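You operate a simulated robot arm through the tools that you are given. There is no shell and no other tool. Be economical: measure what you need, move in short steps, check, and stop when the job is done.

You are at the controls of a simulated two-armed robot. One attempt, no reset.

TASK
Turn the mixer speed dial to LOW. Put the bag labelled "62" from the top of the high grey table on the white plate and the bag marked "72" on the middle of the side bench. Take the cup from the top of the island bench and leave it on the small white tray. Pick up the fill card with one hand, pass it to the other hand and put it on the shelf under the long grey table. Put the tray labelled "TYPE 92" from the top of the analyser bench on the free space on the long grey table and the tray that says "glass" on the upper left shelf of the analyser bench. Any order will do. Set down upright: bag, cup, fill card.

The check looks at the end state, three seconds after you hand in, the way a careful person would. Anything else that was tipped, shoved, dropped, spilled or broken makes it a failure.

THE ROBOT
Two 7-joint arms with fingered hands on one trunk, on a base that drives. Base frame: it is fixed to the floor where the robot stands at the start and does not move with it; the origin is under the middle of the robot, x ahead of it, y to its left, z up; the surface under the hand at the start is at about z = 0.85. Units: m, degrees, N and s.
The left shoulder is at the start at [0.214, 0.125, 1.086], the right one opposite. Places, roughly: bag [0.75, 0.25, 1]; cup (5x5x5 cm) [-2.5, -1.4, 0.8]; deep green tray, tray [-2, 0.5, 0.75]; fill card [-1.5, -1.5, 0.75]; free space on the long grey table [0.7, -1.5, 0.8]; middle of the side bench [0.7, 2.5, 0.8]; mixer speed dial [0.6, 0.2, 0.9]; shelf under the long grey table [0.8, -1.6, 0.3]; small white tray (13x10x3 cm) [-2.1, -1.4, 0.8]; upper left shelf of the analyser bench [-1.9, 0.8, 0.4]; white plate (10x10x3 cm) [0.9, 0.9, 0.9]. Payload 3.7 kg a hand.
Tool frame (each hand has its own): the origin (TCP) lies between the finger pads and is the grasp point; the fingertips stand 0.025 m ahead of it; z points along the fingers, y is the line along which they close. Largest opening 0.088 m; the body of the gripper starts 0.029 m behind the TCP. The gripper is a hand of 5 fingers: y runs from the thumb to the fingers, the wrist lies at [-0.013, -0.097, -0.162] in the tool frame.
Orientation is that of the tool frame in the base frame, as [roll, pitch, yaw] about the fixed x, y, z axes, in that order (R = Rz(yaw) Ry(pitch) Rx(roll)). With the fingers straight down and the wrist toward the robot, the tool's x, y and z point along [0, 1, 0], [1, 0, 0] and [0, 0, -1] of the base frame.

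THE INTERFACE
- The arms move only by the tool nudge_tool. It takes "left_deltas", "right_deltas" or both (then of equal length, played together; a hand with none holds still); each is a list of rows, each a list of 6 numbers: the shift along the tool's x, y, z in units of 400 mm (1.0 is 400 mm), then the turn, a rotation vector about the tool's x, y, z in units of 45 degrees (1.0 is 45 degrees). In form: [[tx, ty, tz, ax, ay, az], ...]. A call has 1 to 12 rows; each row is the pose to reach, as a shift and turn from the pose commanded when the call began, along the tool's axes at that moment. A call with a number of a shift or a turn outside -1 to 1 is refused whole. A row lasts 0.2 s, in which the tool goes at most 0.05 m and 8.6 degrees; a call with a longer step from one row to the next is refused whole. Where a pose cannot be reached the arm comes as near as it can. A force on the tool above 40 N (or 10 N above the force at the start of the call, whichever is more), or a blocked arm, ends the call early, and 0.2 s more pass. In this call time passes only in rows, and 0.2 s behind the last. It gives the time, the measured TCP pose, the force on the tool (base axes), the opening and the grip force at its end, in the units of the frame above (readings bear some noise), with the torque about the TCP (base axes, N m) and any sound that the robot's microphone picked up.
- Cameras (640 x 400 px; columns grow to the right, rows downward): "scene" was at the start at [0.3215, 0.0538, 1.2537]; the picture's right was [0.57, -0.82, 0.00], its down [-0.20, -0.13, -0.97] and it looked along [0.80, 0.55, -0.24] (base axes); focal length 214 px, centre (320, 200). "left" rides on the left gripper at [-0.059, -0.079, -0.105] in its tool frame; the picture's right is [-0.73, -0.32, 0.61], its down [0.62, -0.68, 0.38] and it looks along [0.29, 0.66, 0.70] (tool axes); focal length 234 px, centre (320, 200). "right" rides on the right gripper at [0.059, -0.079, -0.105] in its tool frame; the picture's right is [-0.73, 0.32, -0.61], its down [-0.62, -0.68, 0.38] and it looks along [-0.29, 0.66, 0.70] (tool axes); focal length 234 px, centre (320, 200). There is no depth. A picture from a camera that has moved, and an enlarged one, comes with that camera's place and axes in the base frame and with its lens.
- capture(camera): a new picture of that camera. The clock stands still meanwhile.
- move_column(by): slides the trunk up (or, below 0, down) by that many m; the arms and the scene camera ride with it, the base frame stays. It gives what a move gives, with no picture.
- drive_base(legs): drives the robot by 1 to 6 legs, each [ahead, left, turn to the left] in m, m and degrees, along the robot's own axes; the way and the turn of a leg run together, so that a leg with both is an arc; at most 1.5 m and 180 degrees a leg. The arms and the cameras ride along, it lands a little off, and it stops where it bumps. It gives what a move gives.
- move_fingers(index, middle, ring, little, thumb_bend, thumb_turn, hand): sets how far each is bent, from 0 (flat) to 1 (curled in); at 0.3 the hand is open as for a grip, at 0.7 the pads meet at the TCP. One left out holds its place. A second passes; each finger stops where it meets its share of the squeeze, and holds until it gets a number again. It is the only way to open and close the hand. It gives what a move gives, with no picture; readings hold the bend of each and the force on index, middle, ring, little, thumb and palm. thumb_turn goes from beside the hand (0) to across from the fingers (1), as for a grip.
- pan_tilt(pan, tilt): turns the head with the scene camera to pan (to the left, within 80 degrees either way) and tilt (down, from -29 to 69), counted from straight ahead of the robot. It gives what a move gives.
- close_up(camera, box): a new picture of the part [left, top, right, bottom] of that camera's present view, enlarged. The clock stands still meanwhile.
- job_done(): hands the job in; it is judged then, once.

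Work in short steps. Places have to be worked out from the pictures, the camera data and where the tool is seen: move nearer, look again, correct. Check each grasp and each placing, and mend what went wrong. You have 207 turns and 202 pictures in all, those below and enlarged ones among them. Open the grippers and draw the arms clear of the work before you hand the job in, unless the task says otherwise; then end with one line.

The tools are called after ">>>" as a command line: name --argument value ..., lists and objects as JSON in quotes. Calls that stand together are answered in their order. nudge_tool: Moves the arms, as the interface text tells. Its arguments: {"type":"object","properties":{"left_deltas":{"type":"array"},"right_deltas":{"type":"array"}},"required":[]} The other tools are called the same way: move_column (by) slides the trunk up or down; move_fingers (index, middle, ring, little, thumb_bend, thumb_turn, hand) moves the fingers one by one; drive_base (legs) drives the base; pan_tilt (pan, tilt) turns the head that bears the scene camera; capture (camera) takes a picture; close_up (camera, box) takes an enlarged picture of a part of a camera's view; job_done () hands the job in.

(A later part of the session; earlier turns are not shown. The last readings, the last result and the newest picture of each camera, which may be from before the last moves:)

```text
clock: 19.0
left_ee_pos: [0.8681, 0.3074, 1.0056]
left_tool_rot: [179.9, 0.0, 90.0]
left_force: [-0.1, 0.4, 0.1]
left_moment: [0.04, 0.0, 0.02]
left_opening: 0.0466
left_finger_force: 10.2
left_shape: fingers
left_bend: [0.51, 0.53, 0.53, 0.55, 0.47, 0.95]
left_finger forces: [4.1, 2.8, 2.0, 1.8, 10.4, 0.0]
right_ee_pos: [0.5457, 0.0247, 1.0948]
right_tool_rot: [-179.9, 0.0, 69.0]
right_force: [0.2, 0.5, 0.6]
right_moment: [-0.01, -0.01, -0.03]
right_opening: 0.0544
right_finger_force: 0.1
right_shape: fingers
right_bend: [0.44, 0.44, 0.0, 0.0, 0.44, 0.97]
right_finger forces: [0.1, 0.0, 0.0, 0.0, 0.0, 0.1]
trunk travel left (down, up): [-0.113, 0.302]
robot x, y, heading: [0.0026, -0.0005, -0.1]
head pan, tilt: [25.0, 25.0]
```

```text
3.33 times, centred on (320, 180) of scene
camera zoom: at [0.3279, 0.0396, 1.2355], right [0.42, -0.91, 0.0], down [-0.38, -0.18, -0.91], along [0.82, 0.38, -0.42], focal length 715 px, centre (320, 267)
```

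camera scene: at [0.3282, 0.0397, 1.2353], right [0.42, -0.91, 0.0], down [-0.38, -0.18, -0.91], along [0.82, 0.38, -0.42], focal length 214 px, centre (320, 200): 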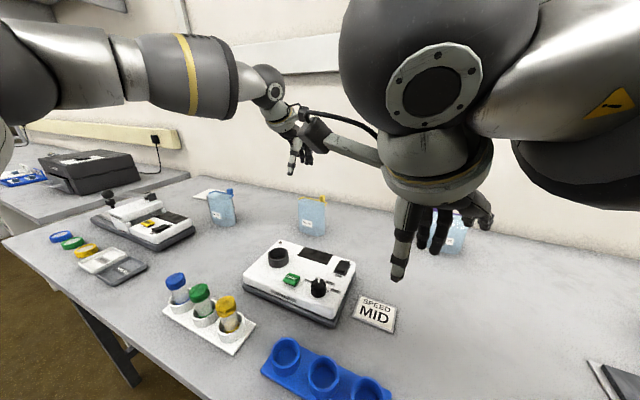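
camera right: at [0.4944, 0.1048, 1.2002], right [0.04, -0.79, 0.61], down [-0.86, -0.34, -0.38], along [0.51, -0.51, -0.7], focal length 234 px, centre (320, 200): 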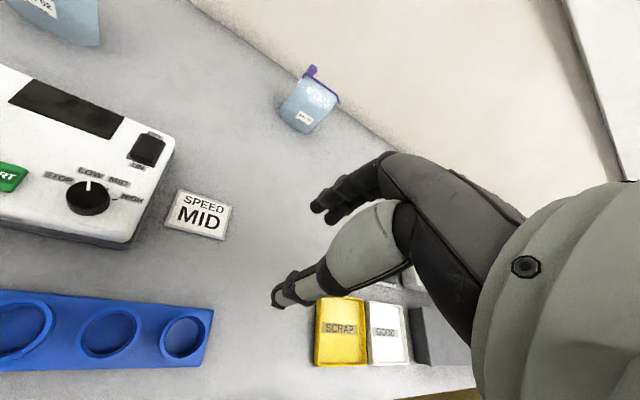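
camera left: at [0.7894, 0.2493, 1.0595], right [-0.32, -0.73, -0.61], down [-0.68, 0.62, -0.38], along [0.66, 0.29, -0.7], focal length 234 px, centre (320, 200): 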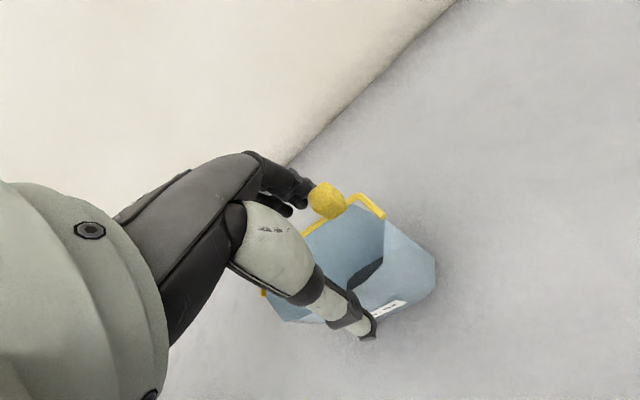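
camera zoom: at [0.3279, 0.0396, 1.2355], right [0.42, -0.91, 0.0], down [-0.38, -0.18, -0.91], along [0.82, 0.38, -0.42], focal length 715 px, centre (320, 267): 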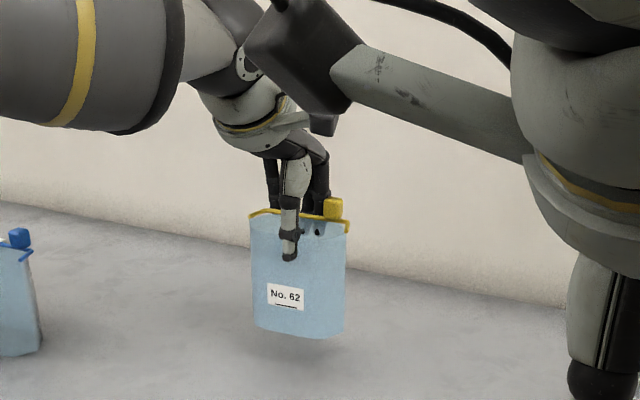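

Bag 62 hangs upright. I raise it and draw it back a bit, and bring the opened right hand over bag 72.

>>> move_fingers --hand "right" --index 0.3 --middle 0.3 --ring 0.3 --little 0.3 --thumb_bend 0.3 --thumb_turn 1.0

>>> nudge_tool --left_deltas '[[0, 0, -0.05, 0, 0, 0], [0, 0, -0.1, 0, 0, 0], [0, -0.03, -0.15, 0, 0, 0], [0, -0.06, -0.2, 0, 0, 0], [0, -0.1, -0.25, 0, 0, 0], [0, -0.15, -0.28, 0, 0, 0], [0, -0.2, -0.3, 0, 0, 0], [0, -0.25, -0.3, 0, 0, 0]]' --right_deltas '[[0.008, 0.1, -0.03, 0, 0, -0.03], [0.016, 0.2, -0.06, 0, 0, -0.06], [0.024, 0.3, -0.08, 0, 0, -0.09], [0.032, 0.4, -0.1, 0, 0, -0.12], [0.04, 0.5, -0.1, 0, 0, -0.15], [0.048, 0.6, -0.1, 0, 0, -0.18], [0.056, 0.7, -0.1, 0, 0, -0.2], [0.0625, 0.79, -0.1, 0, 0, -0.222]]'

>>> capture --camera "right"

>>> capture --camera "scene"

```text
clock: 20.0
left_ee_pos: [0.8667, 0.3073, 1.004]
left_tool_rot: [180.0, 0.0, 90.0]
left_force: [-0.1, 0.2, 0.2]
left_moment: [0.0, 0.01, -0.02]
left_opening: 0.046
left_finger_force: 10.7
left_shape: fingers
left_bend: [0.51, 0.53, 0.53, 0.55, 0.47, 0.95]
left_finger forces: [4.1, 2.8, 2.2, 1.8, 10.5, 0.0]
right_ee_pos: [0.5464, 0.0237, 1.0949]
right_tool_rot: [-179.9, 0.0, 69.0]
right_force: [0.1, -0.9, 0.1]
right_moment: [-0.04, -0.01, 0.02]
right_opening: 0.0845
right_finger_force: 0.1
right_shape: fingers
right_bend: [0.3, 0.3, 0.3, 0.3, 0.3, 0.98]
right_finger forces: [0.0, 0.0, 0.0, 0.0, 0.0, 0.1]
trunk travel left (down, up): [-0.113, 0.302]
robot x, y, heading: [0.0002, -0.0013, -0.2]
head pan, tilt: [25.0, 25.0]
```

```text
clock: 21.8
left_ee_pos: [0.7665, 0.3098, 1.12]
left_tool_rot: [-180.0, -0.1, 90.0]
left_force: [-0.6, 0.7, -0.1]
left_moment: [0.03, 0.02, -0.05]
left_opening: 0.0466
left_finger_force: 10.4
left_shape: fingers
left_bend: [0.51, 0.53, 0.53, 0.55, 0.47, 0.95]
left_finger forces: [4.1, 2.8, 2.1, 1.6, 10.6, 0.1]
right_ee_pos: [0.8486, -0.07, 1.1321]
right_tool_rot: [-180.0, 0.1, 79.1]
right_force: [-0.4, -0.3, 0.2]
right_moment: [0.0, 0.0, 0.02]
right_opening: 0.0844
right_finger_force: 0.1
right_shape: fingers
right_bend: [0.3, 0.3, 0.3, 0.3, 0.3, 0.98]
right_finger forces: [0.0, 0.0, 0.0, 0.0, 0.0, 0.1]
trunk travel left (down, up): [-0.113, 0.302]
robot x, y, heading: [-0.001, 0.0034, -0.1]
head pan, tilt: [25.0, 25.0]
```

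```text
169 pictures are left
camera right: at [0.7834, 0.0022, 1.237], right [0.18, -0.77, 0.61], down [-0.79, -0.48, -0.38], along [0.59, -0.41, -0.7], focal length 234 px, centre (320, 200)
```

right: 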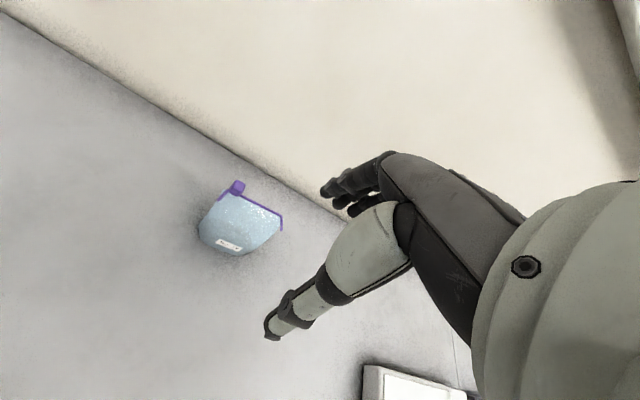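

```text
168 pictures are left
camera scene: at [0.3282, 0.0402, 1.2354], right [0.42, -0.91, 0.0], down [-0.38, -0.18, -0.91], along [0.82, 0.38, -0.42], focal length 214 px, centre (320, 200)
```

scene: 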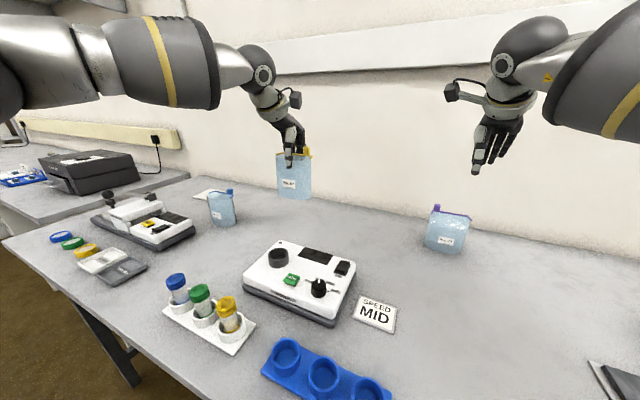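

>>> close_up --camera "right" --box '[176, 165, 304, 265]'

```text
4.00 times, centred on (240, 215) of right
camera zoom: at [0.7834, 0.0022, 1.237], right [0.18, -0.77, 0.61], down [-0.79, -0.48, -0.38], along [0.59, -0.41, -0.7], focal length 937 px, centre (640, 140)
```

zoom: 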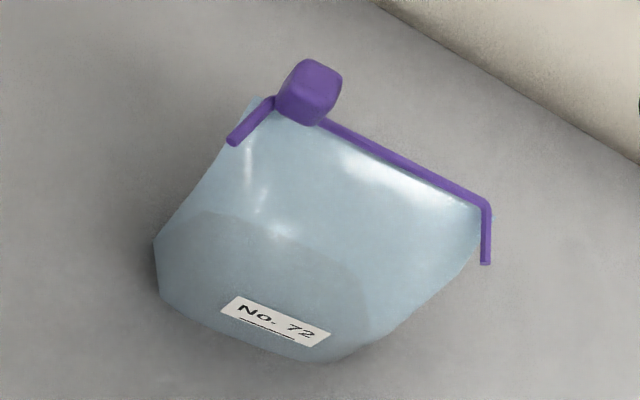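

Bag 72's rim lies at x≈0.955 and nearly along y, centre (0.944, -0.066). I move over it at yaw 88.

>>> nudge_tool --right_deltas '[[0.015, 0.08, 0, 0, 0, -0.07], [0.035, 0.16, 0, 0, 0, -0.14], [0.055, 0.23, 0.0, 0, 0, -0.2], [0.055, 0.23, 0.1, 0, 0, -0.2]]'

>>> close_up --camera "scene" --box '[380, 100, 540, 260]'

>>> capture --camera "right"

```text
clock: 22.8
left_ee_pos: [0.7675, 0.3098, 1.1203]
left_tool_rot: [180.0, 0.0, 90.1]
left_force: [0.3, -0.8, 0.1]
left_moment: [0.0, 0.0, 0.01]
left_opening: 0.0463
left_finger_force: 9.8
left_shape: fingers
left_bend: [0.51, 0.53, 0.53, 0.55, 0.47, 0.95]
left_finger forces: [4.1, 2.8, 2.1, 1.6, 10.6, 0.0]
right_ee_pos: [0.9188, -0.0725, 1.0976]
right_tool_rot: [-180.0, 0.0, 88.1]
right_force: [0.5, -0.3, 0.3]
right_moment: [0.01, 0.01, 0.02]
right_opening: 0.0846
right_finger_force: 0.1
right_shape: fingers
right_bend: [0.3, 0.3, 0.3, 0.3, 0.3, 0.98]
right_finger forces: [0.1, 0.1, 0.0, 0.1, 0.1, 0.1]
right hand out of reach, approached as far as the arm can: row 2, 3, 4
trunk travel left (down, up): [-0.113, 0.302]
robot x, y, heading: [0.0014, 0.0009, -0.0]
head pan, tilt: [25.0, 25.0]
```

```text
2.50 times, centred on (460, 180) of scene
camera zoom: at [0.3283, 0.0397, 1.2353], right [0.42, -0.91, 0.0], down [-0.38, -0.18, -0.91], along [0.82, 0.38, -0.42], focal length 536 px, centre (-30, 250)
```

zoom: 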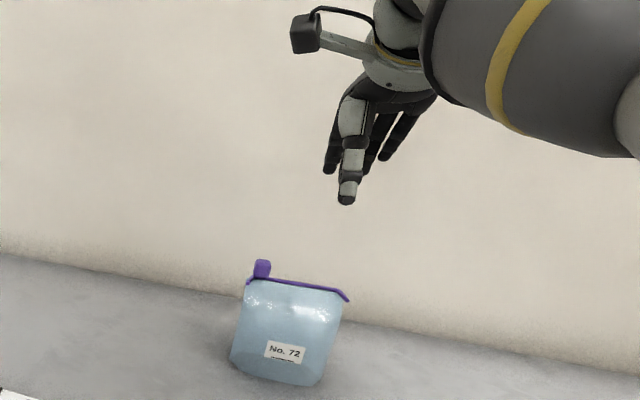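

```text
165 pictures are left
camera right: at [0.8429, -0.0126, 1.2026], right [0.3, -0.74, 0.61], down [-0.7, -0.6, -0.38], along [0.65, -0.31, -0.7], focal length 234 px, centre (320, 200)
```

right: 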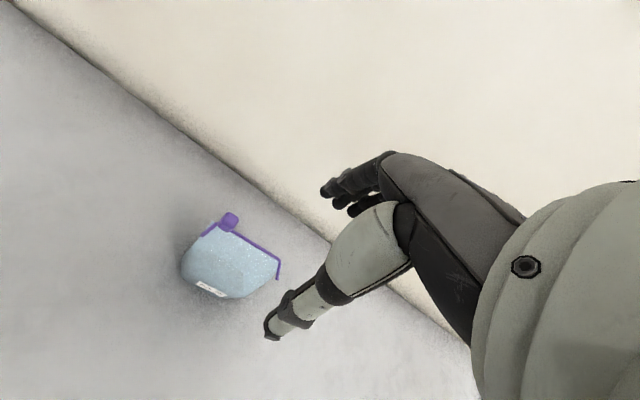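

The right hand is about 2 cm short. The table edge is near x≈0.40, so I drive 5 cm ahead.

>>> drive_base --legs '[[0.05, 0, 0]]'

>>> close_up --camera "right" --box '[160, 180, 320, 300]'

```text
clock: 23.7
left_ee_pos: [0.8174, 0.3105, 1.1208]
left_tool_rot: [-179.9, 0.0, 90.0]
left_force: [0.1, 0.4, -0.1]
left_moment: [0.01, 0.02, -0.02]
left_opening: 0.0465
left_finger_force: 10.7
left_shape: fingers
left_bend: [0.51, 0.53, 0.53, 0.55, 0.47, 0.95]
left_finger forces: [4.1, 2.8, 2.1, 1.8, 10.5, 0.0]
right_ee_pos: [0.9694, -0.0719, 1.0972]
right_tool_rot: [179.9, 0.0, 88.0]
right_force: [-0.2, -0.2, 0.2]
right_moment: [0.01, 0.02, 0.0]
right_opening: 0.0846
right_finger_force: 0.2
right_shape: fingers
right_bend: [0.3, 0.3, 0.3, 0.3, 0.3, 0.98]
right_finger forces: [0.0, 0.0, 0.0, 0.0, 0.1, 0.0]
trunk travel left (down, up): [-0.113, 0.302]
robot x, y, heading: [0.0523, 0.0006, -0.1]
head pan, tilt: [25.0, 25.0]
```

```text
3.33 times, centred on (240, 240) of right
camera zoom: at [0.8937, -0.0124, 1.2033], right [0.3, -0.74, 0.61], down [-0.7, -0.6, -0.38], along [0.65, -0.31, -0.7], focal length 781 px, centre (587, 67)
```

zoom: 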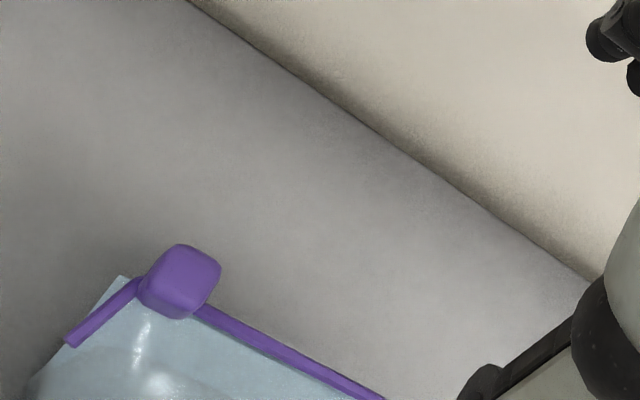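

The rim is confirmed: centre about (0.946, -0.064), yaw ~94. I correct at this height first.

>>> nudge_tool --right_deltas '[[0.01, -0.03, 0, 0, 0, -0.07], [0.018, -0.06, 0.0, 0, 0, -0.133]]'

```text
clock: 24.3
left_ee_pos: [0.8181, 0.3104, 1.1203]
left_tool_rot: [180.0, 0.0, 90.0]
left_force: [-0.2, -0.4, -0.1]
left_moment: [-0.01, 0.03, -0.03]
left_opening: 0.0462
left_finger_force: 10.4
left_shape: fingers
left_bend: [0.51, 0.53, 0.53, 0.55, 0.47, 0.95]
left_finger forces: [4.1, 2.8, 2.1, 1.7, 10.6, 0.0]
right_ee_pos: [0.9471, -0.0655, 1.0978]
right_tool_rot: [-179.9, 0.0, 94.1]
right_force: [0.3, 0.7, 0.3]
right_moment: [-0.04, -0.01, 0.01]
right_opening: 0.0845
right_finger_force: 0.0
right_shape: fingers
right_bend: [0.3, 0.3, 0.3, 0.3, 0.3, 0.98]
right_finger forces: [0.0, 0.1, 0.0, 0.0, 0.0, 0.0]
trunk travel left (down, up): [-0.113, 0.302]
robot x, y, heading: [0.0508, 0.0037, -0.2]
head pan, tilt: [25.0, 25.0]
```

Aligned. I descend to z≈0.955 around bag 72.

>>> nudge_tool --right_deltas '[[0, 0, 0.1, 0, 0, 0], [0, 0, 0.2, 0, 0, 0], [0, 0, 0.28, 0, 0, 0], [0, 0, 0.355, 0, 0, 0]]'

>>> close_up --camera "scene" --box '[380, 120, 540, 260]'

>>> capture --camera "right"

```text
clock: 25.3
left_ee_pos: [0.8186, 0.3105, 1.1203]
left_tool_rot: [-180.0, 0.1, 90.0]
left_force: [0.0, 0.1, -1.5]
left_moment: [0.03, -0.02, 0.01]
left_opening: 0.0465
left_finger_force: 10.5
left_shape: fingers
left_bend: [0.51, 0.53, 0.53, 0.55, 0.47, 0.95]
left_finger forces: [4.1, 2.8, 2.1, 1.8, 10.5, 0.0]
right_ee_pos: [0.9459, -0.0644, 0.9552]
right_tool_rot: [-180.0, 0.0, 94.0]
right_force: [-0.4, -0.7, -0.1]
right_moment: [0.01, 0.02, 0.0]
right_opening: 0.0844
right_finger_force: 0.0
right_shape: fingers
right_bend: [0.3, 0.3, 0.3, 0.3, 0.3, 0.98]
right_finger forces: [0.1, 0.0, 0.1, 0.1, 0.1, 0.0]
trunk travel left (down, up): [-0.113, 0.302]
robot x, y, heading: [0.0517, 0.0036, 0.0]
head pan, tilt: [25.0, 25.0]
```

```text
2.86 times, centred on (460, 190) of scene
camera zoom: at [0.3794, 0.0398, 1.2351], right [0.42, -0.91, 0.0], down [-0.38, -0.18, -0.91], along [0.82, 0.38, -0.42], focal length 613 px, centre (-80, 229)
```

zoom: 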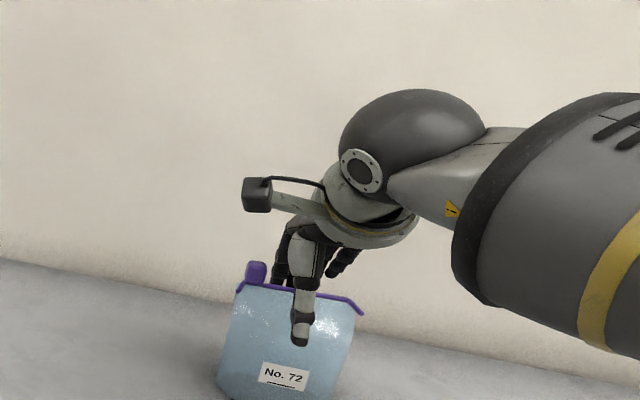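

```text
162 pictures are left
camera right: at [0.864, -0.012, 1.0615], right [0.37, -0.7, 0.61], down [-0.64, -0.67, -0.38], along [0.67, -0.24, -0.7], focal length 234 px, centre (320, 200)
```

right: 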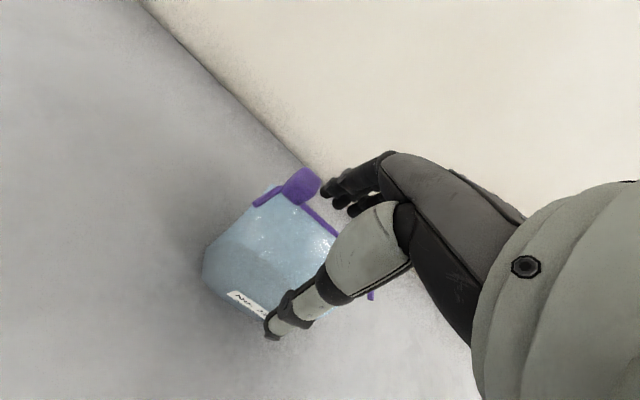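

Good straddle. I close gently on bag 72.

>>> move_fingers --hand "right" --index 0.58 --middle 0.58 --ring 0.58 --little 0.58 --thumb_bend 0.58

>>> close_up --camera "scene" --box '[380, 120, 540, 260]'

```text
clock: 26.3
left_ee_pos: [0.8178, 0.3099, 1.1222]
left_tool_rot: [-180.0, -0.1, 90.0]
left_force: [0.5, 0.6, -0.8]
left_moment: [0.0, -0.02, 0.01]
left_opening: 0.0466
left_finger_force: 10.7
left_shape: fingers
left_bend: [0.51, 0.53, 0.53, 0.55, 0.47, 0.95]
left_finger forces: [4.1, 2.8, 2.0, 1.8, 10.4, 0.0]
right_ee_pos: [0.9456, -0.0642, 0.957]
right_tool_rot: [-180.0, 0.0, 94.0]
right_force: [0.3, 0.6, 1.8]
right_moment: [-0.03, -0.1, 0.0]
right_opening: 0.0467
right_finger_force: 10.6
right_shape: fingers
right_bend: [0.51, 0.53, 0.53, 0.55, 0.47, 0.99]
right_finger forces: [4.0, 3.0, 2.2, 1.6, 10.8, 0.0]
trunk travel left (down, up): [-0.113, 0.302]
robot x, y, heading: [0.0476, -0.0025, -0.1]
head pan, tilt: [25.0, 25.0]
```

```text
2.86 times, centred on (460, 190) of scene
camera zoom: at [0.3786, 0.0399, 1.2355], right [0.42, -0.91, 0.0], down [-0.38, -0.18, -0.91], along [0.82, 0.38, -0.42], focal length 613 px, centre (-80, 229)
```

zoom: 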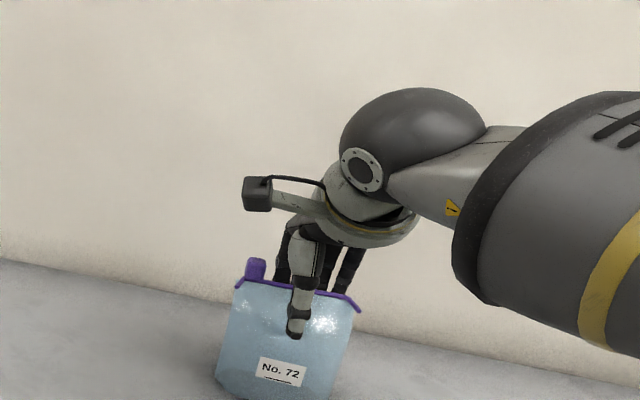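

Gripped with the same pattern as the first bag. I lift straight up and draw both hands back toward the robot.

>>> nudge_tool --right_deltas '[[0, 0, -0.08, 0, 0, 0], [0, 0, -0.18, 0, 0, 0], [0, 0, -0.28, 0, 0, 0], [0, 0, -0.38, 0, 0, 0], [0, -0.09, -0.42, 0, 0, 0], [0, -0.19, -0.45, 0, 0, 0], [0, -0.29, -0.45, 0, 0, 0], [0, -0.39, -0.45, 0, 0, 0], [0, -0.49, -0.45, 0, 0, 0], [0, -0.59, -0.45, 0, 0, 0]]' --left_deltas '[[0, 0, 0, 0, 0, 0], [0, 0, 0, 0, 0, 0], [0, 0, 0, 0, 0, 0], [0, 0, 0, 0, 0, 0], [0, -0.05, 0, 0, 0, 0], [0, -0.1, 0, 0, 0, 0], [0, -0.15, 0, 0, 0, 0], [0, -0.2, 0, 0, 0, 0], [0, -0.25, 0, 0, 0, 0], [0, -0.3, 0, 0, 0, 0]]'

>>> pan_tilt --pan 50 --tilt 20

>>> capture --camera "scene"

```text
clock: 28.5
left_ee_pos: [0.6942, 0.312, 1.1211]
left_tool_rot: [179.9, 0.0, 90.0]
left_force: [0.6, -0.2, -0.3]
left_moment: [-0.01, -0.02, -0.01]
left_opening: 0.0465
left_finger_force: 10.6
left_shape: fingers
left_bend: [0.51, 0.53, 0.54, 0.55, 0.47, 0.95]
left_finger forces: [4.0, 2.8, 2.1, 1.7, 10.5, 0.0]
right_ee_pos: [0.7079, -0.0815, 1.1337]
right_tool_rot: [179.8, 0.0, 94.0]
right_force: [-0.1, 0.1, -0.5]
right_moment: [-0.01, -0.03, -0.01]
right_opening: 0.0466
right_finger_force: 10.5
right_shape: fingers
right_bend: [0.51, 0.53, 0.54, 0.55, 0.47, 0.99]
right_finger forces: [3.9, 2.9, 2.0, 1.4, 10.7, 0.0]
trunk travel left (down, up): [-0.113, 0.302]
robot x, y, heading: [0.0466, 0.0004, 0.2]
head pan, tilt: [25.0, 25.0]
```

```text
clock: 29.4
left_ee_pos: [0.6962, 0.3131, 1.1208]
left_tool_rot: [180.0, 0.0, 90.2]
left_force: [-0.3, 0.2, -1.2]
left_moment: [-0.05, 0.02, -0.01]
left_opening: 0.0464
left_finger_force: 11.3
left_shape: fingers
left_bend: [0.51, 0.53, 0.54, 0.55, 0.47, 0.95]
left_finger forces: [4.1, 2.8, 2.0, 1.7, 10.5, 0.0]
right_ee_pos: [0.7113, -0.0818, 1.1328]
right_tool_rot: [-180.0, 0.0, 94.1]
right_force: [0.0, -0.4, -0.7]
right_moment: [0.0, 0.03, 0.0]
right_opening: 0.0468
right_finger_force: 10.7
right_shape: fingers
right_bend: [0.51, 0.53, 0.54, 0.55, 0.47, 0.99]
right_finger forces: [4.0, 2.9, 2.0, 1.5, 10.7, 0.0]
trunk travel left (down, up): [-0.113, 0.302]
robot x, y, heading: [0.0525, -0.0005, -0.1]
head pan, tilt: [50.0, 20.0]
```

```text
160 pictures are left
camera scene: at [0.3552, 0.0722, 1.2435], right [0.77, -0.64, 0.0], down [-0.22, -0.26, -0.94], along [0.6, 0.72, -0.34], focal length 214 px, centre (320, 200)
```

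scene: 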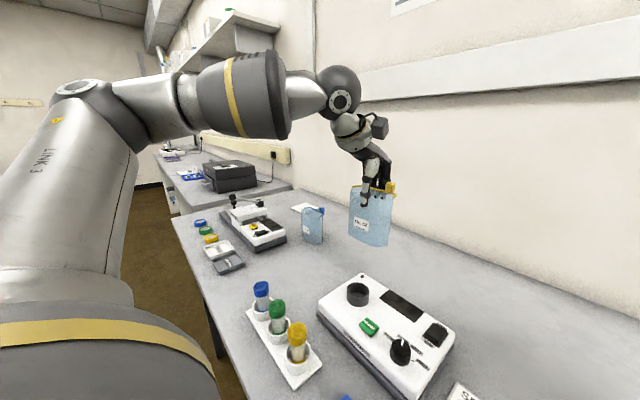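

Both bags hang upright. Bag 57 and the device stand along the way, so I raise the trunk 6 cm and drive 0.6 m left toward the plate.

>>> move_column --by 0.06

>>> drive_base --legs '[[-0.03, 0.6, 0]]'

>>> pan_tilt --pan 25 --tilt 25

>>> capture --camera "scene"

>>> capture --camera "left"

```text
clock: 30.4
left_ee_pos: [0.6993, 0.3115, 1.1779]
left_tool_rot: [-179.8, 0.0, 90.0]
left_force: [1.0, -0.8, -1.1]
left_moment: [-0.04, 0.0, 0.01]
left_opening: 0.0462
left_finger_force: 10.6
left_shape: fingers
left_bend: [0.51, 0.53, 0.54, 0.55, 0.47, 0.95]
left_finger forces: [4.0, 2.9, 2.1, 1.7, 10.4, 0.1]
right_ee_pos: [0.7124, -0.0828, 1.1927]
right_tool_rot: [-179.7, 0.0, 94.0]
right_force: [0.1, 0.1, -1.1]
right_moment: [-0.01, 0.05, 0.03]
right_opening: 0.0468
right_finger_force: 10.5
right_shape: fingers
right_bend: [0.51, 0.53, 0.54, 0.55, 0.47, 0.99]
right_finger forces: [3.9, 2.8, 2.0, 1.4, 10.8, 0.0]
trunk travel left (down, up): [-0.173, 0.242]
robot x, y, heading: [0.0556, -0.0022, 0.1]
head pan, tilt: [50.0, 20.0]
```

```text
clock: 36.2
left_ee_pos: [0.6606, 0.921, 1.1815]
left_tool_rot: [-179.9, 0.0, 90.6]
left_force: [0.1, -0.7, -0.8]
left_moment: [0.0, 0.0, 0.02]
left_opening: 0.0465
left_finger_force: 11.2
left_shape: fingers
left_bend: [0.51, 0.53, 0.54, 0.55, 0.47, 0.95]
left_finger forces: [4.2, 2.7, 2.1, 1.7, 10.4, 0.0]
right_ee_pos: [0.6784, 0.5279, 1.1955]
right_tool_rot: [180.0, 0.0, 94.8]
right_force: [-0.3, 0.1, -0.2]
right_moment: [-0.02, 0.02, -0.03]
right_opening: 0.0467
right_finger_force: 10.2
right_shape: fingers
right_bend: [0.51, 0.53, 0.54, 0.55, 0.47, 0.99]
right_finger forces: [3.8, 2.9, 2.0, 1.4, 10.6, 0.0]
trunk travel left (down, up): [-0.173, 0.242]
robot x, y, heading: [0.0191, 0.6032, 0.7]
head pan, tilt: [50.0, 20.0]
```

```text
clock: 37.1
left_ee_pos: [0.6608, 0.9201, 1.1805]
left_tool_rot: [-180.0, 0.0, 90.6]
left_force: [0.1, -0.1, -0.2]
left_moment: [0.0, 0.02, -0.03]
left_opening: 0.0464
left_finger_force: 10.9
left_shape: fingers
left_bend: [0.51, 0.53, 0.54, 0.55, 0.47, 0.95]
left_finger forces: [4.2, 2.9, 2.0, 1.7, 10.5, 0.1]
right_ee_pos: [0.679, 0.5281, 1.1965]
right_tool_rot: [180.0, 0.0, 94.7]
right_force: [-0.5, 0.6, 0.0]
right_moment: [-0.02, 0.06, 0.01]
right_opening: 0.0466
right_finger_force: 10.1
right_shape: fingers
right_bend: [0.51, 0.53, 0.54, 0.55, 0.47, 0.99]
right_finger forces: [4.0, 3.0, 1.9, 1.4, 10.7, 0.0]
trunk travel left (down, up): [-0.173, 0.242]
robot x, y, heading: [0.0135, 0.6006, 0.7]
head pan, tilt: [25.0, 25.0]
```

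```text
159 pictures are left
camera scene: at [0.28, 0.645, 1.3052], right [0.43, -0.9, 0.0], down [-0.38, -0.18, -0.91], along [0.82, 0.39, -0.42], focal length 214 px, centre (320, 200)
```

scene: 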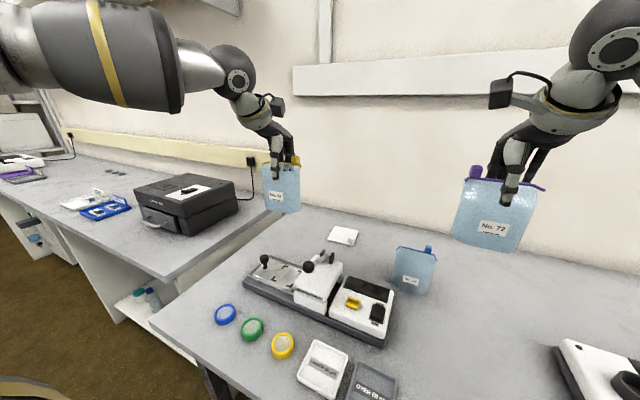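

```text
158 pictures are left
camera left: at [0.5835, 0.8603, 1.2847], right [-0.31, -0.73, -0.61], down [-0.69, 0.62, -0.38], along [0.65, 0.3, -0.7], focal length 234 px, centre (320, 200)
```

left: 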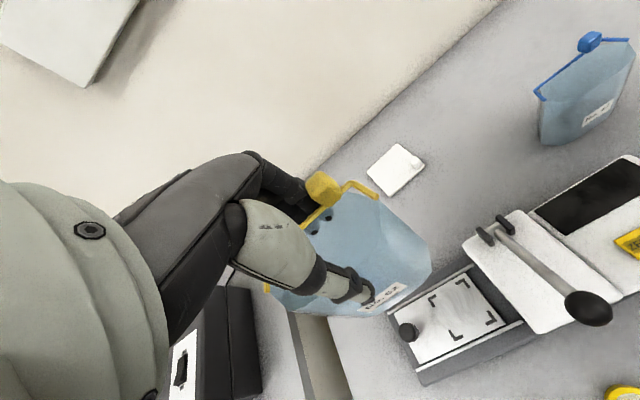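

The plate is visible; I zoom in on it from both cameras.

>>> close_up --camera "scene" --box '[290, 200, 394, 265]'

>>> close_up --camera "left" --box '[340, 120, 468, 200]'

```text
6.15 times, centred on (342, 232) of scene
camera zoom: at [0.28, 0.645, 1.3052], right [0.43, -0.9, 0.0], down [-0.38, -0.18, -0.91], along [0.82, 0.39, -0.42], focal length 1320 px, centre (185, 0)
```

zoom: 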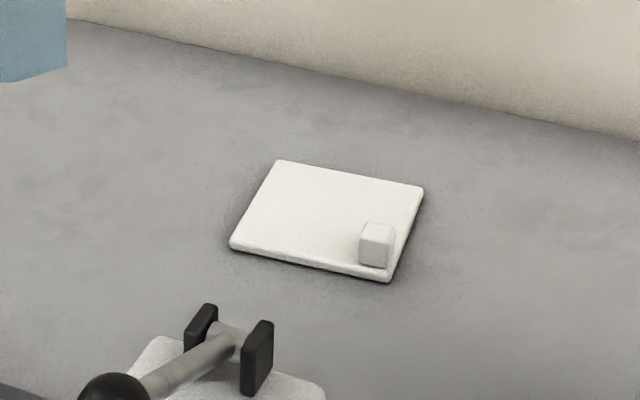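

```text
5.00 times, centred on (404, 160) of left
camera zoom: at [0.5835, 0.8603, 1.2847], right [-0.31, -0.73, -0.61], down [-0.69, 0.62, -0.38], along [0.65, 0.3, -0.7], focal length 1171 px, centre (-100, 400)
```

zoom: 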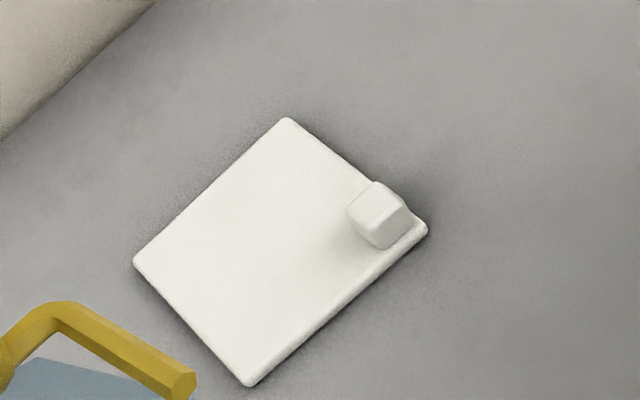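

The plate's corners give centre (0.91, 0.855), with a small block at its near-right corner. The bag should go on the back half. I check the bag's bottom extents relative to the hand.

>>> close_up --camera "scene" --box '[220, 110, 348, 230]'

>>> capture --camera "right"

```text
3.33 times, centred on (284, 170) of scene
camera zoom: at [0.28, 0.645, 1.3052], right [0.43, -0.9, 0.0], down [-0.38, -0.18, -0.91], along [0.82, 0.39, -0.42], focal length 715 px, centre (440, 300)
```

zoom: 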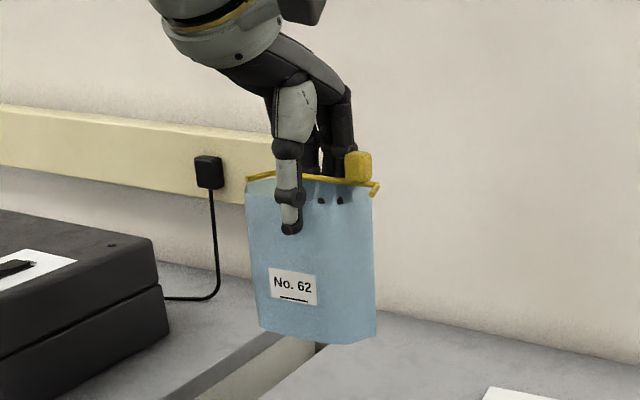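

```text
154 pictures are left
camera right: at [0.5956, 0.5792, 1.3013], right [0.38, -0.7, 0.61], down [-0.63, -0.68, -0.38], along [0.68, -0.24, -0.7], focal length 234 px, centre (320, 200)
```

right: 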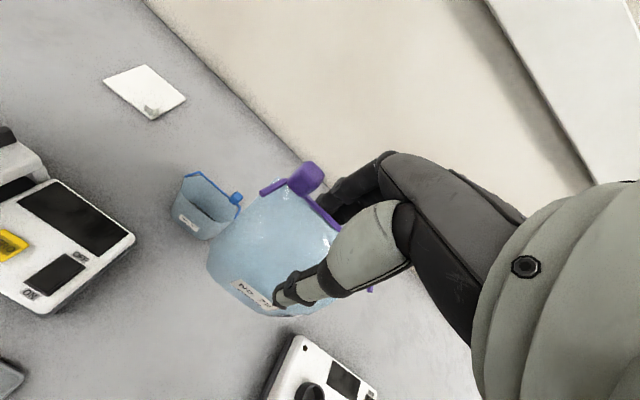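

Bag bottom spans about x −0.026..+0.02 and y ±0.042 around the TCP. Target TCP is (0.922, 0.862); I move over the plate at height.

>>> nudge_tool --left_deltas '[[-0.02, 0.09, 0, 0, 0, 0], [-0.042, 0.185, 0, 0, 0, 0], [-0.064, 0.28, 0, 0, 0, 0], [-0.086, 0.375, 0, 0, 0, 0], [-0.108, 0.47, 0, 0, 0, 0], [-0.13, 0.56, 0, 0, 0, 0], [-0.152, 0.651, 0, 0, 0, 0]]'

>>> close_up --camera "scene" --box '[270, 120, 430, 260]'

>>> capture --camera "left"

```text
clock: 38.7
left_ee_pos: [0.8315, 0.8826, 1.1787]
left_tool_rot: [-179.9, 0.0, 90.7]
left_force: [0.0, -0.6, -0.4]
left_moment: [0.03, -0.01, 0.02]
left_opening: 0.0462
left_finger_force: 9.9
left_shape: fingers
left_bend: [0.51, 0.53, 0.54, 0.55, 0.47, 0.95]
left_finger forces: [4.1, 2.7, 2.1, 1.7, 10.6, 0.1]
left hand out of reach, approached as far as the arm can: row 5, 6, 7
right_ee_pos: [0.6801, 0.5282, 1.1948]
right_tool_rot: [-179.9, 0.0, 94.7]
right_force: [-0.5, 1.4, -0.6]
right_moment: [-0.04, 0.02, 0.02]
right_opening: 0.0464
right_finger_force: 10.8
right_shape: fingers
right_bend: [0.51, 0.53, 0.54, 0.55, 0.47, 0.99]
right_finger forces: [3.9, 2.9, 2.0, 1.4, 10.7, 0.0]
trunk travel left (down, up): [-0.173, 0.242]
robot x, y, heading: [0.0136, 0.6033, 0.7]
head pan, tilt: [25.0, 25.0]
```

```text
2.86 times, centred on (350, 190) of scene
camera zoom: at [0.2808, 0.645, 1.3049], right [0.43, -0.9, 0.0], down [-0.38, -0.18, -0.91], along [0.82, 0.39, -0.42], focal length 613 px, centre (234, 229)
```

zoom: 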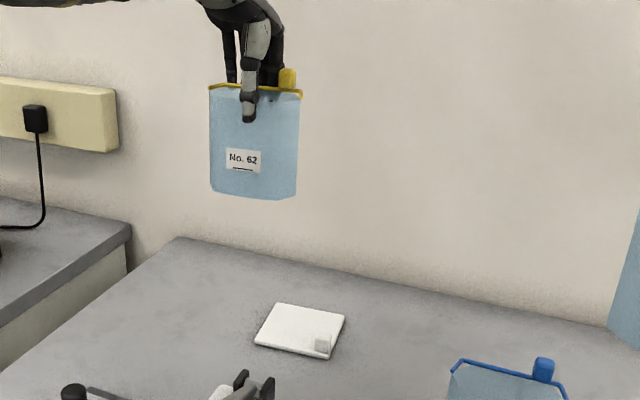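

```text
152 pictures are left
camera left: at [0.7548, 0.8237, 1.2839], right [-0.31, -0.73, -0.61], down [-0.69, 0.62, -0.38], along [0.65, 0.3, -0.7], focal length 234 px, centre (320, 200)
```

left: 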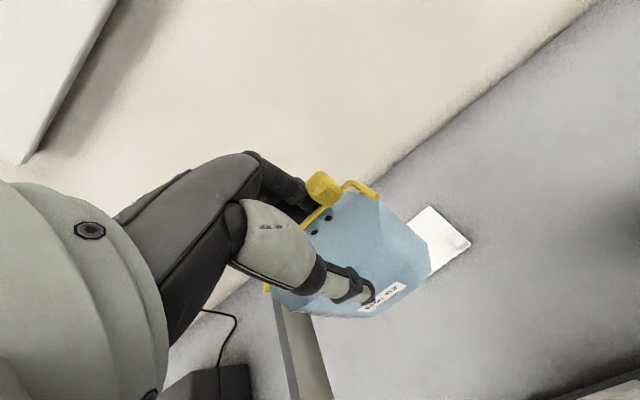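

Out of reach at this height. I lower the trunk again and drive ahead 6 cm.

>>> move_column --by -0.06

>>> drive_base --legs '[[0.065, 0, -0.7]]'

```text
clock: 39.7
left_ee_pos: [0.8265, 0.8821, 1.1233]
left_tool_rot: [179.8, 0.0, 90.7]
left_force: [-0.5, -0.3, -0.7]
left_moment: [-0.01, -0.04, 0.02]
left_opening: 0.0465
left_finger_force: 10.6
left_shape: fingers
left_bend: [0.51, 0.53, 0.54, 0.55, 0.47, 0.95]
left_finger forces: [4.1, 2.7, 1.9, 1.5, 10.4, 0.0]
right_ee_pos: [0.6771, 0.5281, 1.1385]
right_tool_rot: [179.9, 0.0, 94.7]
right_force: [0.4, -0.5, -0.1]
right_moment: [-0.05, -0.02, 0.01]
right_opening: 0.0467
right_finger_force: 10.3
right_shape: fingers
right_bend: [0.51, 0.53, 0.54, 0.55, 0.47, 0.99]
right_finger forces: [3.9, 2.8, 2.0, 1.5, 10.7, 0.0]
trunk travel left (down, up): [-0.113, 0.302]
robot x, y, heading: [0.0138, 0.603, 0.5]
head pan, tilt: [25.0, 25.0]
```

```text
clock: 40.7
left_ee_pos: [0.8973, 0.8743, 1.1207]
left_tool_rot: [-179.9, 0.0, 90.2]
left_force: [0.4, -0.1, -0.3]
left_moment: [0.0, 0.05, -0.01]
left_opening: 0.0464
left_finger_force: 10.7
left_shape: fingers
left_bend: [0.51, 0.53, 0.54, 0.55, 0.47, 0.95]
left_finger forces: [4.2, 2.8, 2.1, 1.6, 10.3, 0.0]
right_ee_pos: [0.7436, 0.5227, 1.1366]
right_tool_rot: [-180.0, -0.1, 94.1]
right_force: [-0.1, 0.5, -1.9]
right_moment: [-0.01, 0.03, 0.0]
right_opening: 0.0466
right_finger_force: 10.4
right_shape: fingers
right_bend: [0.51, 0.53, 0.54, 0.55, 0.47, 0.99]
right_finger forces: [3.8, 2.7, 2.0, 1.4, 10.7, 0.0]
trunk travel left (down, up): [-0.113, 0.302]
robot x, y, heading: [0.0845, 0.6057, 0.3]
head pan, tilt: [25.0, 25.0]
```

Now at (0.897, 0.874). I move to the target (0.922, 0.862) and lower to z≈1.03.

>>> nudge_tool --left_deltas '[[-0.015, 0.03, 0.07, 0, 0, 0], [-0.03, 0.0625, 0.15, 0, 0, 0], [-0.03, 0.0625, 0.22, 0, 0, 0]]'

>>> close_up --camera "scene" --box '[270, 120, 430, 260]'

>>> capture --camera "left"

>>> capture --camera "right"

```text
clock: 41.5
left_ee_pos: [0.9241, 0.8646, 1.0355]
left_tool_rot: [-180.0, 0.0, 90.1]
left_force: [0.1, -0.8, -0.5]
left_moment: [0.02, -0.01, -0.01]
left_opening: 0.0465
left_finger_force: 10.2
left_shape: fingers
left_bend: [0.51, 0.53, 0.54, 0.55, 0.47, 0.95]
left_finger forces: [4.2, 2.7, 2.1, 1.6, 10.4, 0.0]
right_ee_pos: [0.745, 0.5221, 1.1363]
right_tool_rot: [-180.0, 0.0, 94.2]
right_force: [0.5, 0.0, -0.6]
right_moment: [-0.01, 0.03, 0.01]
right_opening: 0.0466
right_finger_force: 10.2
right_shape: fingers
right_bend: [0.51, 0.53, 0.54, 0.55, 0.47, 0.99]
right_finger forces: [3.9, 2.8, 2.0, 1.4, 10.7, 0.0]
trunk travel left (down, up): [-0.113, 0.302]
robot x, y, heading: [0.0826, 0.6052, 0.2]
head pan, tilt: [25.0, 25.0]
```

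```text
2.86 times, centred on (350, 190) of scene
camera zoom: at [0.4118, 0.6432, 1.2354], right [0.42, -0.91, 0.0], down [-0.38, -0.18, -0.91], along [0.82, 0.38, -0.42], focal length 613 px, centre (234, 229)
```

zoom: 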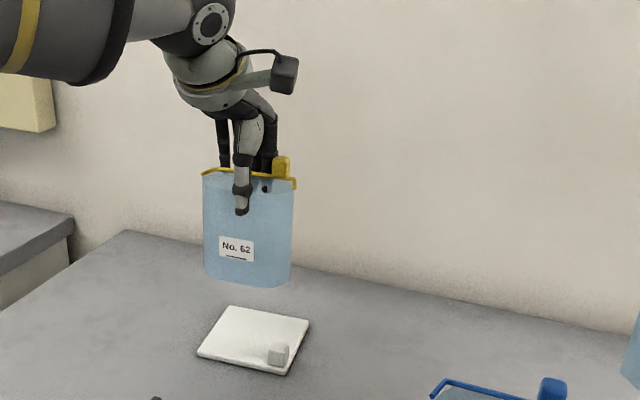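

```text
150 pictures are left
camera left: at [0.8467, 0.8056, 1.1381], right [-0.32, -0.73, -0.61], down [-0.68, 0.62, -0.38], along [0.66, 0.29, -0.7], focal length 234 px, centre (320, 200)
```

left: 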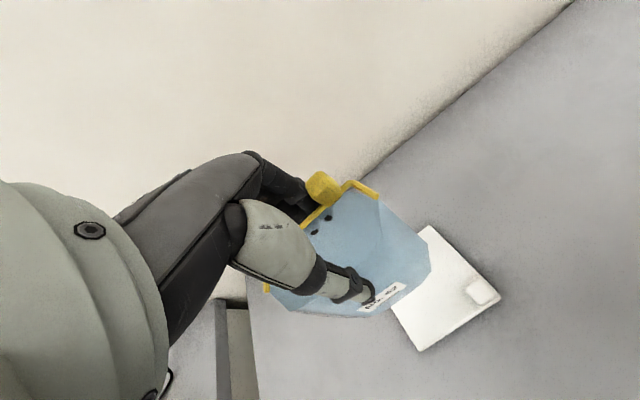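

```text
149 pictures are left
camera right: at [0.6614, 0.5743, 1.2413], right [0.38, -0.7, 0.61], down [-0.63, -0.67, -0.38], along [0.68, -0.24, -0.7], focal length 234 px, centre (320, 200)
```

right: 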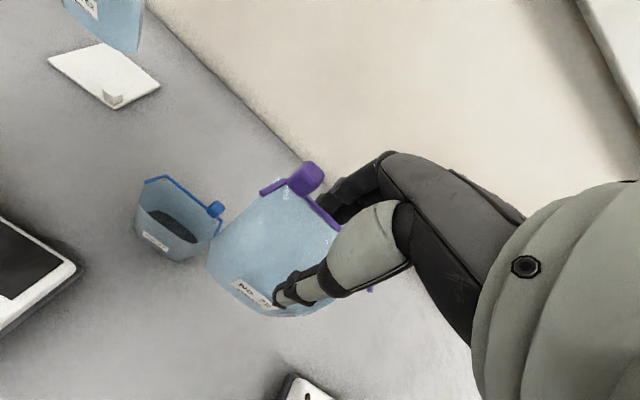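

Plate position confirmed (x 0.868–0.962, y 0.805–0.90). I nudge slightly back and lower to about 2 cm above contact.

>>> nudge_tool --left_deltas '[[-0.006, 0.01, 0.04, 0, 0, 0], [-0.006, 0.01, 0.08, 0, 0, 0], [-0.006, 0.01, 0.12, 0, 0, 0]]'

>>> close_up --camera "scene" --box '[270, 140, 398, 260]'

>>> close_up --camera "right" --box '[0, 0, 192, 120]'

```text
clock: 42.3
left_ee_pos: [0.9261, 0.8586, 0.9863]
left_tool_rot: [180.0, 0.0, 90.1]
left_force: [-0.8, 1.0, -1.2]
left_moment: [-0.03, 0.01, 0.0]
left_opening: 0.0463
left_finger_force: 10.2
left_shape: fingers
left_bend: [0.51, 0.53, 0.54, 0.55, 0.47, 0.95]
left_finger forces: [4.2, 2.7, 2.0, 1.7, 10.2, 0.0]
right_ee_pos: [0.7447, 0.523, 1.1357]
right_tool_rot: [-180.0, 0.1, 94.2]
right_force: [0.3, -0.7, -1.3]
right_moment: [-0.01, -0.01, 0.0]
right_opening: 0.0468
right_finger_force: 10.1
right_shape: fingers
right_bend: [0.51, 0.53, 0.54, 0.55, 0.47, 0.99]
right_finger forces: [3.9, 2.8, 2.0, 1.5, 10.7, 0.1]
trunk travel left (down, up): [-0.113, 0.302]
robot x, y, heading: [0.087, 0.5996, -0.2]
head pan, tilt: [25.0, 25.0]
```

```text
3.33 times, centred on (334, 200) of scene
camera zoom: at [0.4121, 0.643, 1.2353], right [0.42, -0.91, 0.0], down [-0.38, -0.18, -0.91], along [0.82, 0.38, -0.42], focal length 715 px, centre (273, 200)
```

zoom: 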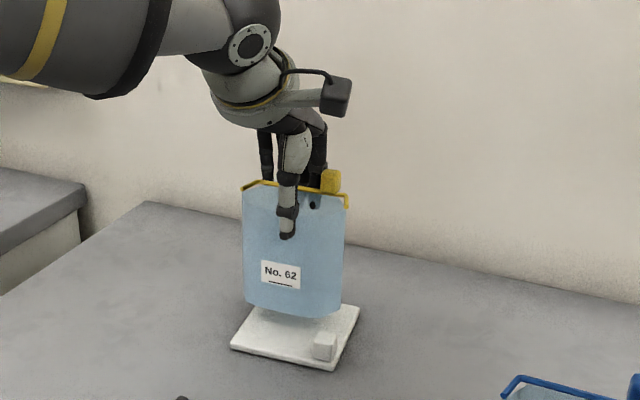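

```text
3.33 times, centred on (96, 60) of right
camera zoom: at [0.6616, 0.5741, 1.2411], right [0.38, -0.7, 0.61], down [-0.63, -0.67, -0.38], along [0.68, -0.24, -0.7], focal length 781 px, centre (1067, 667)
```

zoom: 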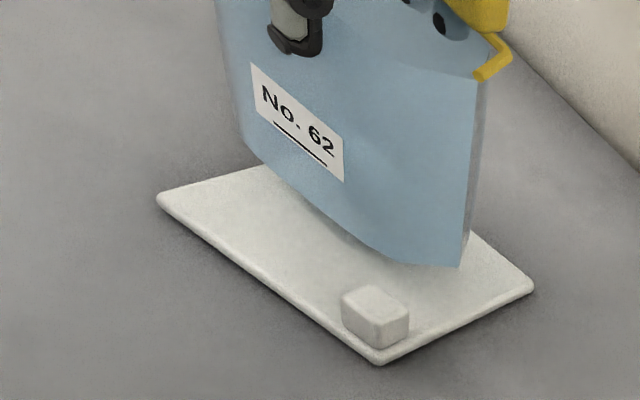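

Well placed with the block clear. I lower slowly to contact.

>>> nudge_tool --left_deltas '[[0, 0, 0.018, 0, 0, 0], [0, 0, 0.034, 0, 0, 0], [0, 0, 0.046, 0, 0, 0]]'

>>> close_up --camera "right" --box '[0, 0, 192, 120]'

```text
clock: 43.1
left_ee_pos: [0.9249, 0.8608, 0.9655]
left_tool_rot: [-180.0, 0.0, 90.0]
left_force: [-0.2, 0.7, 0.0]
left_moment: [0.02, -0.01, -0.03]
left_opening: 0.0465
left_finger_force: 9.7
left_shape: fingers
left_bend: [0.51, 0.53, 0.54, 0.55, 0.47, 0.95]
left_finger forces: [4.2, 2.7, 2.0, 1.7, 10.3, 0.0]
right_ee_pos: [0.7441, 0.5217, 1.1357]
right_tool_rot: [180.0, 0.1, 94.2]
right_force: [0.0, 0.3, -0.4]
right_moment: [0.0, -0.01, 0.02]
right_opening: 0.0467
right_finger_force: 10.4
right_shape: fingers
right_bend: [0.51, 0.53, 0.54, 0.55, 0.47, 0.99]
right_finger forces: [3.8, 2.7, 2.0, 1.3, 10.7, 0.0]
trunk travel left (down, up): [-0.113, 0.302]
robot x, y, heading: [0.0818, 0.6031, 0.1]
head pan, tilt: [25.0, 25.0]
```

```text
3.33 times, centred on (96, 60) of right
camera zoom: at [0.6614, 0.5741, 1.2413], right [0.38, -0.7, 0.61], down [-0.63, -0.67, -0.38], along [0.68, -0.24, -0.7], focal length 781 px, centre (1067, 667)
```

zoom: 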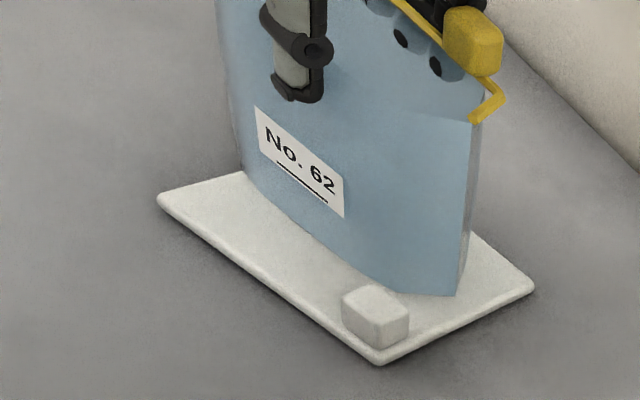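

Almost touching; I lower a few millimetres more.

>>> nudge_tool --left_deltas '[[0, 0.006, 0.008, 0, 0, 0], [0, 0.006, 0.014, 0, 0, 0]]'

>>> close_up --camera "right" --box '[0, 0, 192, 120]'

```text
clock: 43.7
left_ee_pos: [0.9274, 0.8592, 0.9638]
left_tool_rot: [179.7, 0.0, 90.1]
left_force: [1.5, 0.6, 9.0]
left_moment: [-0.03, 0.0, 0.0]
left_opening: 0.0461
left_finger_force: 12.2
left_shape: fingers
left_bend: [0.51, 0.53, 0.54, 0.55, 0.47, 0.95]
left_finger forces: [4.9, 3.1, 2.2, 1.8, 12.1, 0.0]
right_ee_pos: [0.742, 0.5219, 1.1369]
right_tool_rot: [179.9, 0.1, 94.2]
right_force: [-0.8, 1.0, -0.2]
right_moment: [-0.03, 0.01, 0.02]
right_opening: 0.0466
right_finger_force: 10.6
right_shape: fingers
right_bend: [0.51, 0.53, 0.54, 0.55, 0.47, 0.99]
right_finger forces: [3.9, 2.8, 1.9, 1.4, 10.6, 0.0]
trunk travel left (down, up): [-0.113, 0.302]
robot x, y, heading: [0.0809, 0.606, -0.0]
head pan, tilt: [25.0, 25.0]
```

```text
3.33 times, centred on (96, 60) of right
camera zoom: at [0.6601, 0.574, 1.2424], right [0.37, -0.7, 0.61], down [-0.63, -0.67, -0.38], along [0.68, -0.24, -0.7], focal length 781 px, centre (1067, 667)
```

zoom: 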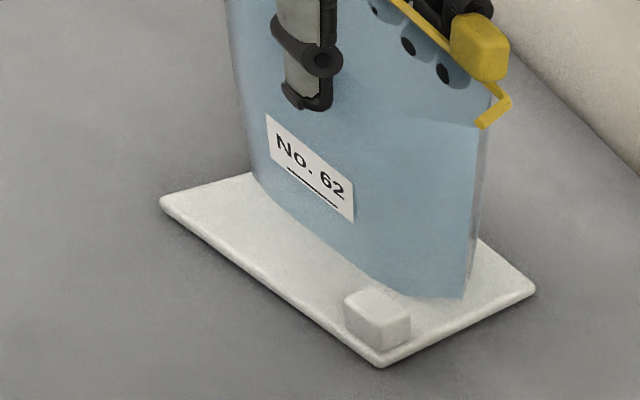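

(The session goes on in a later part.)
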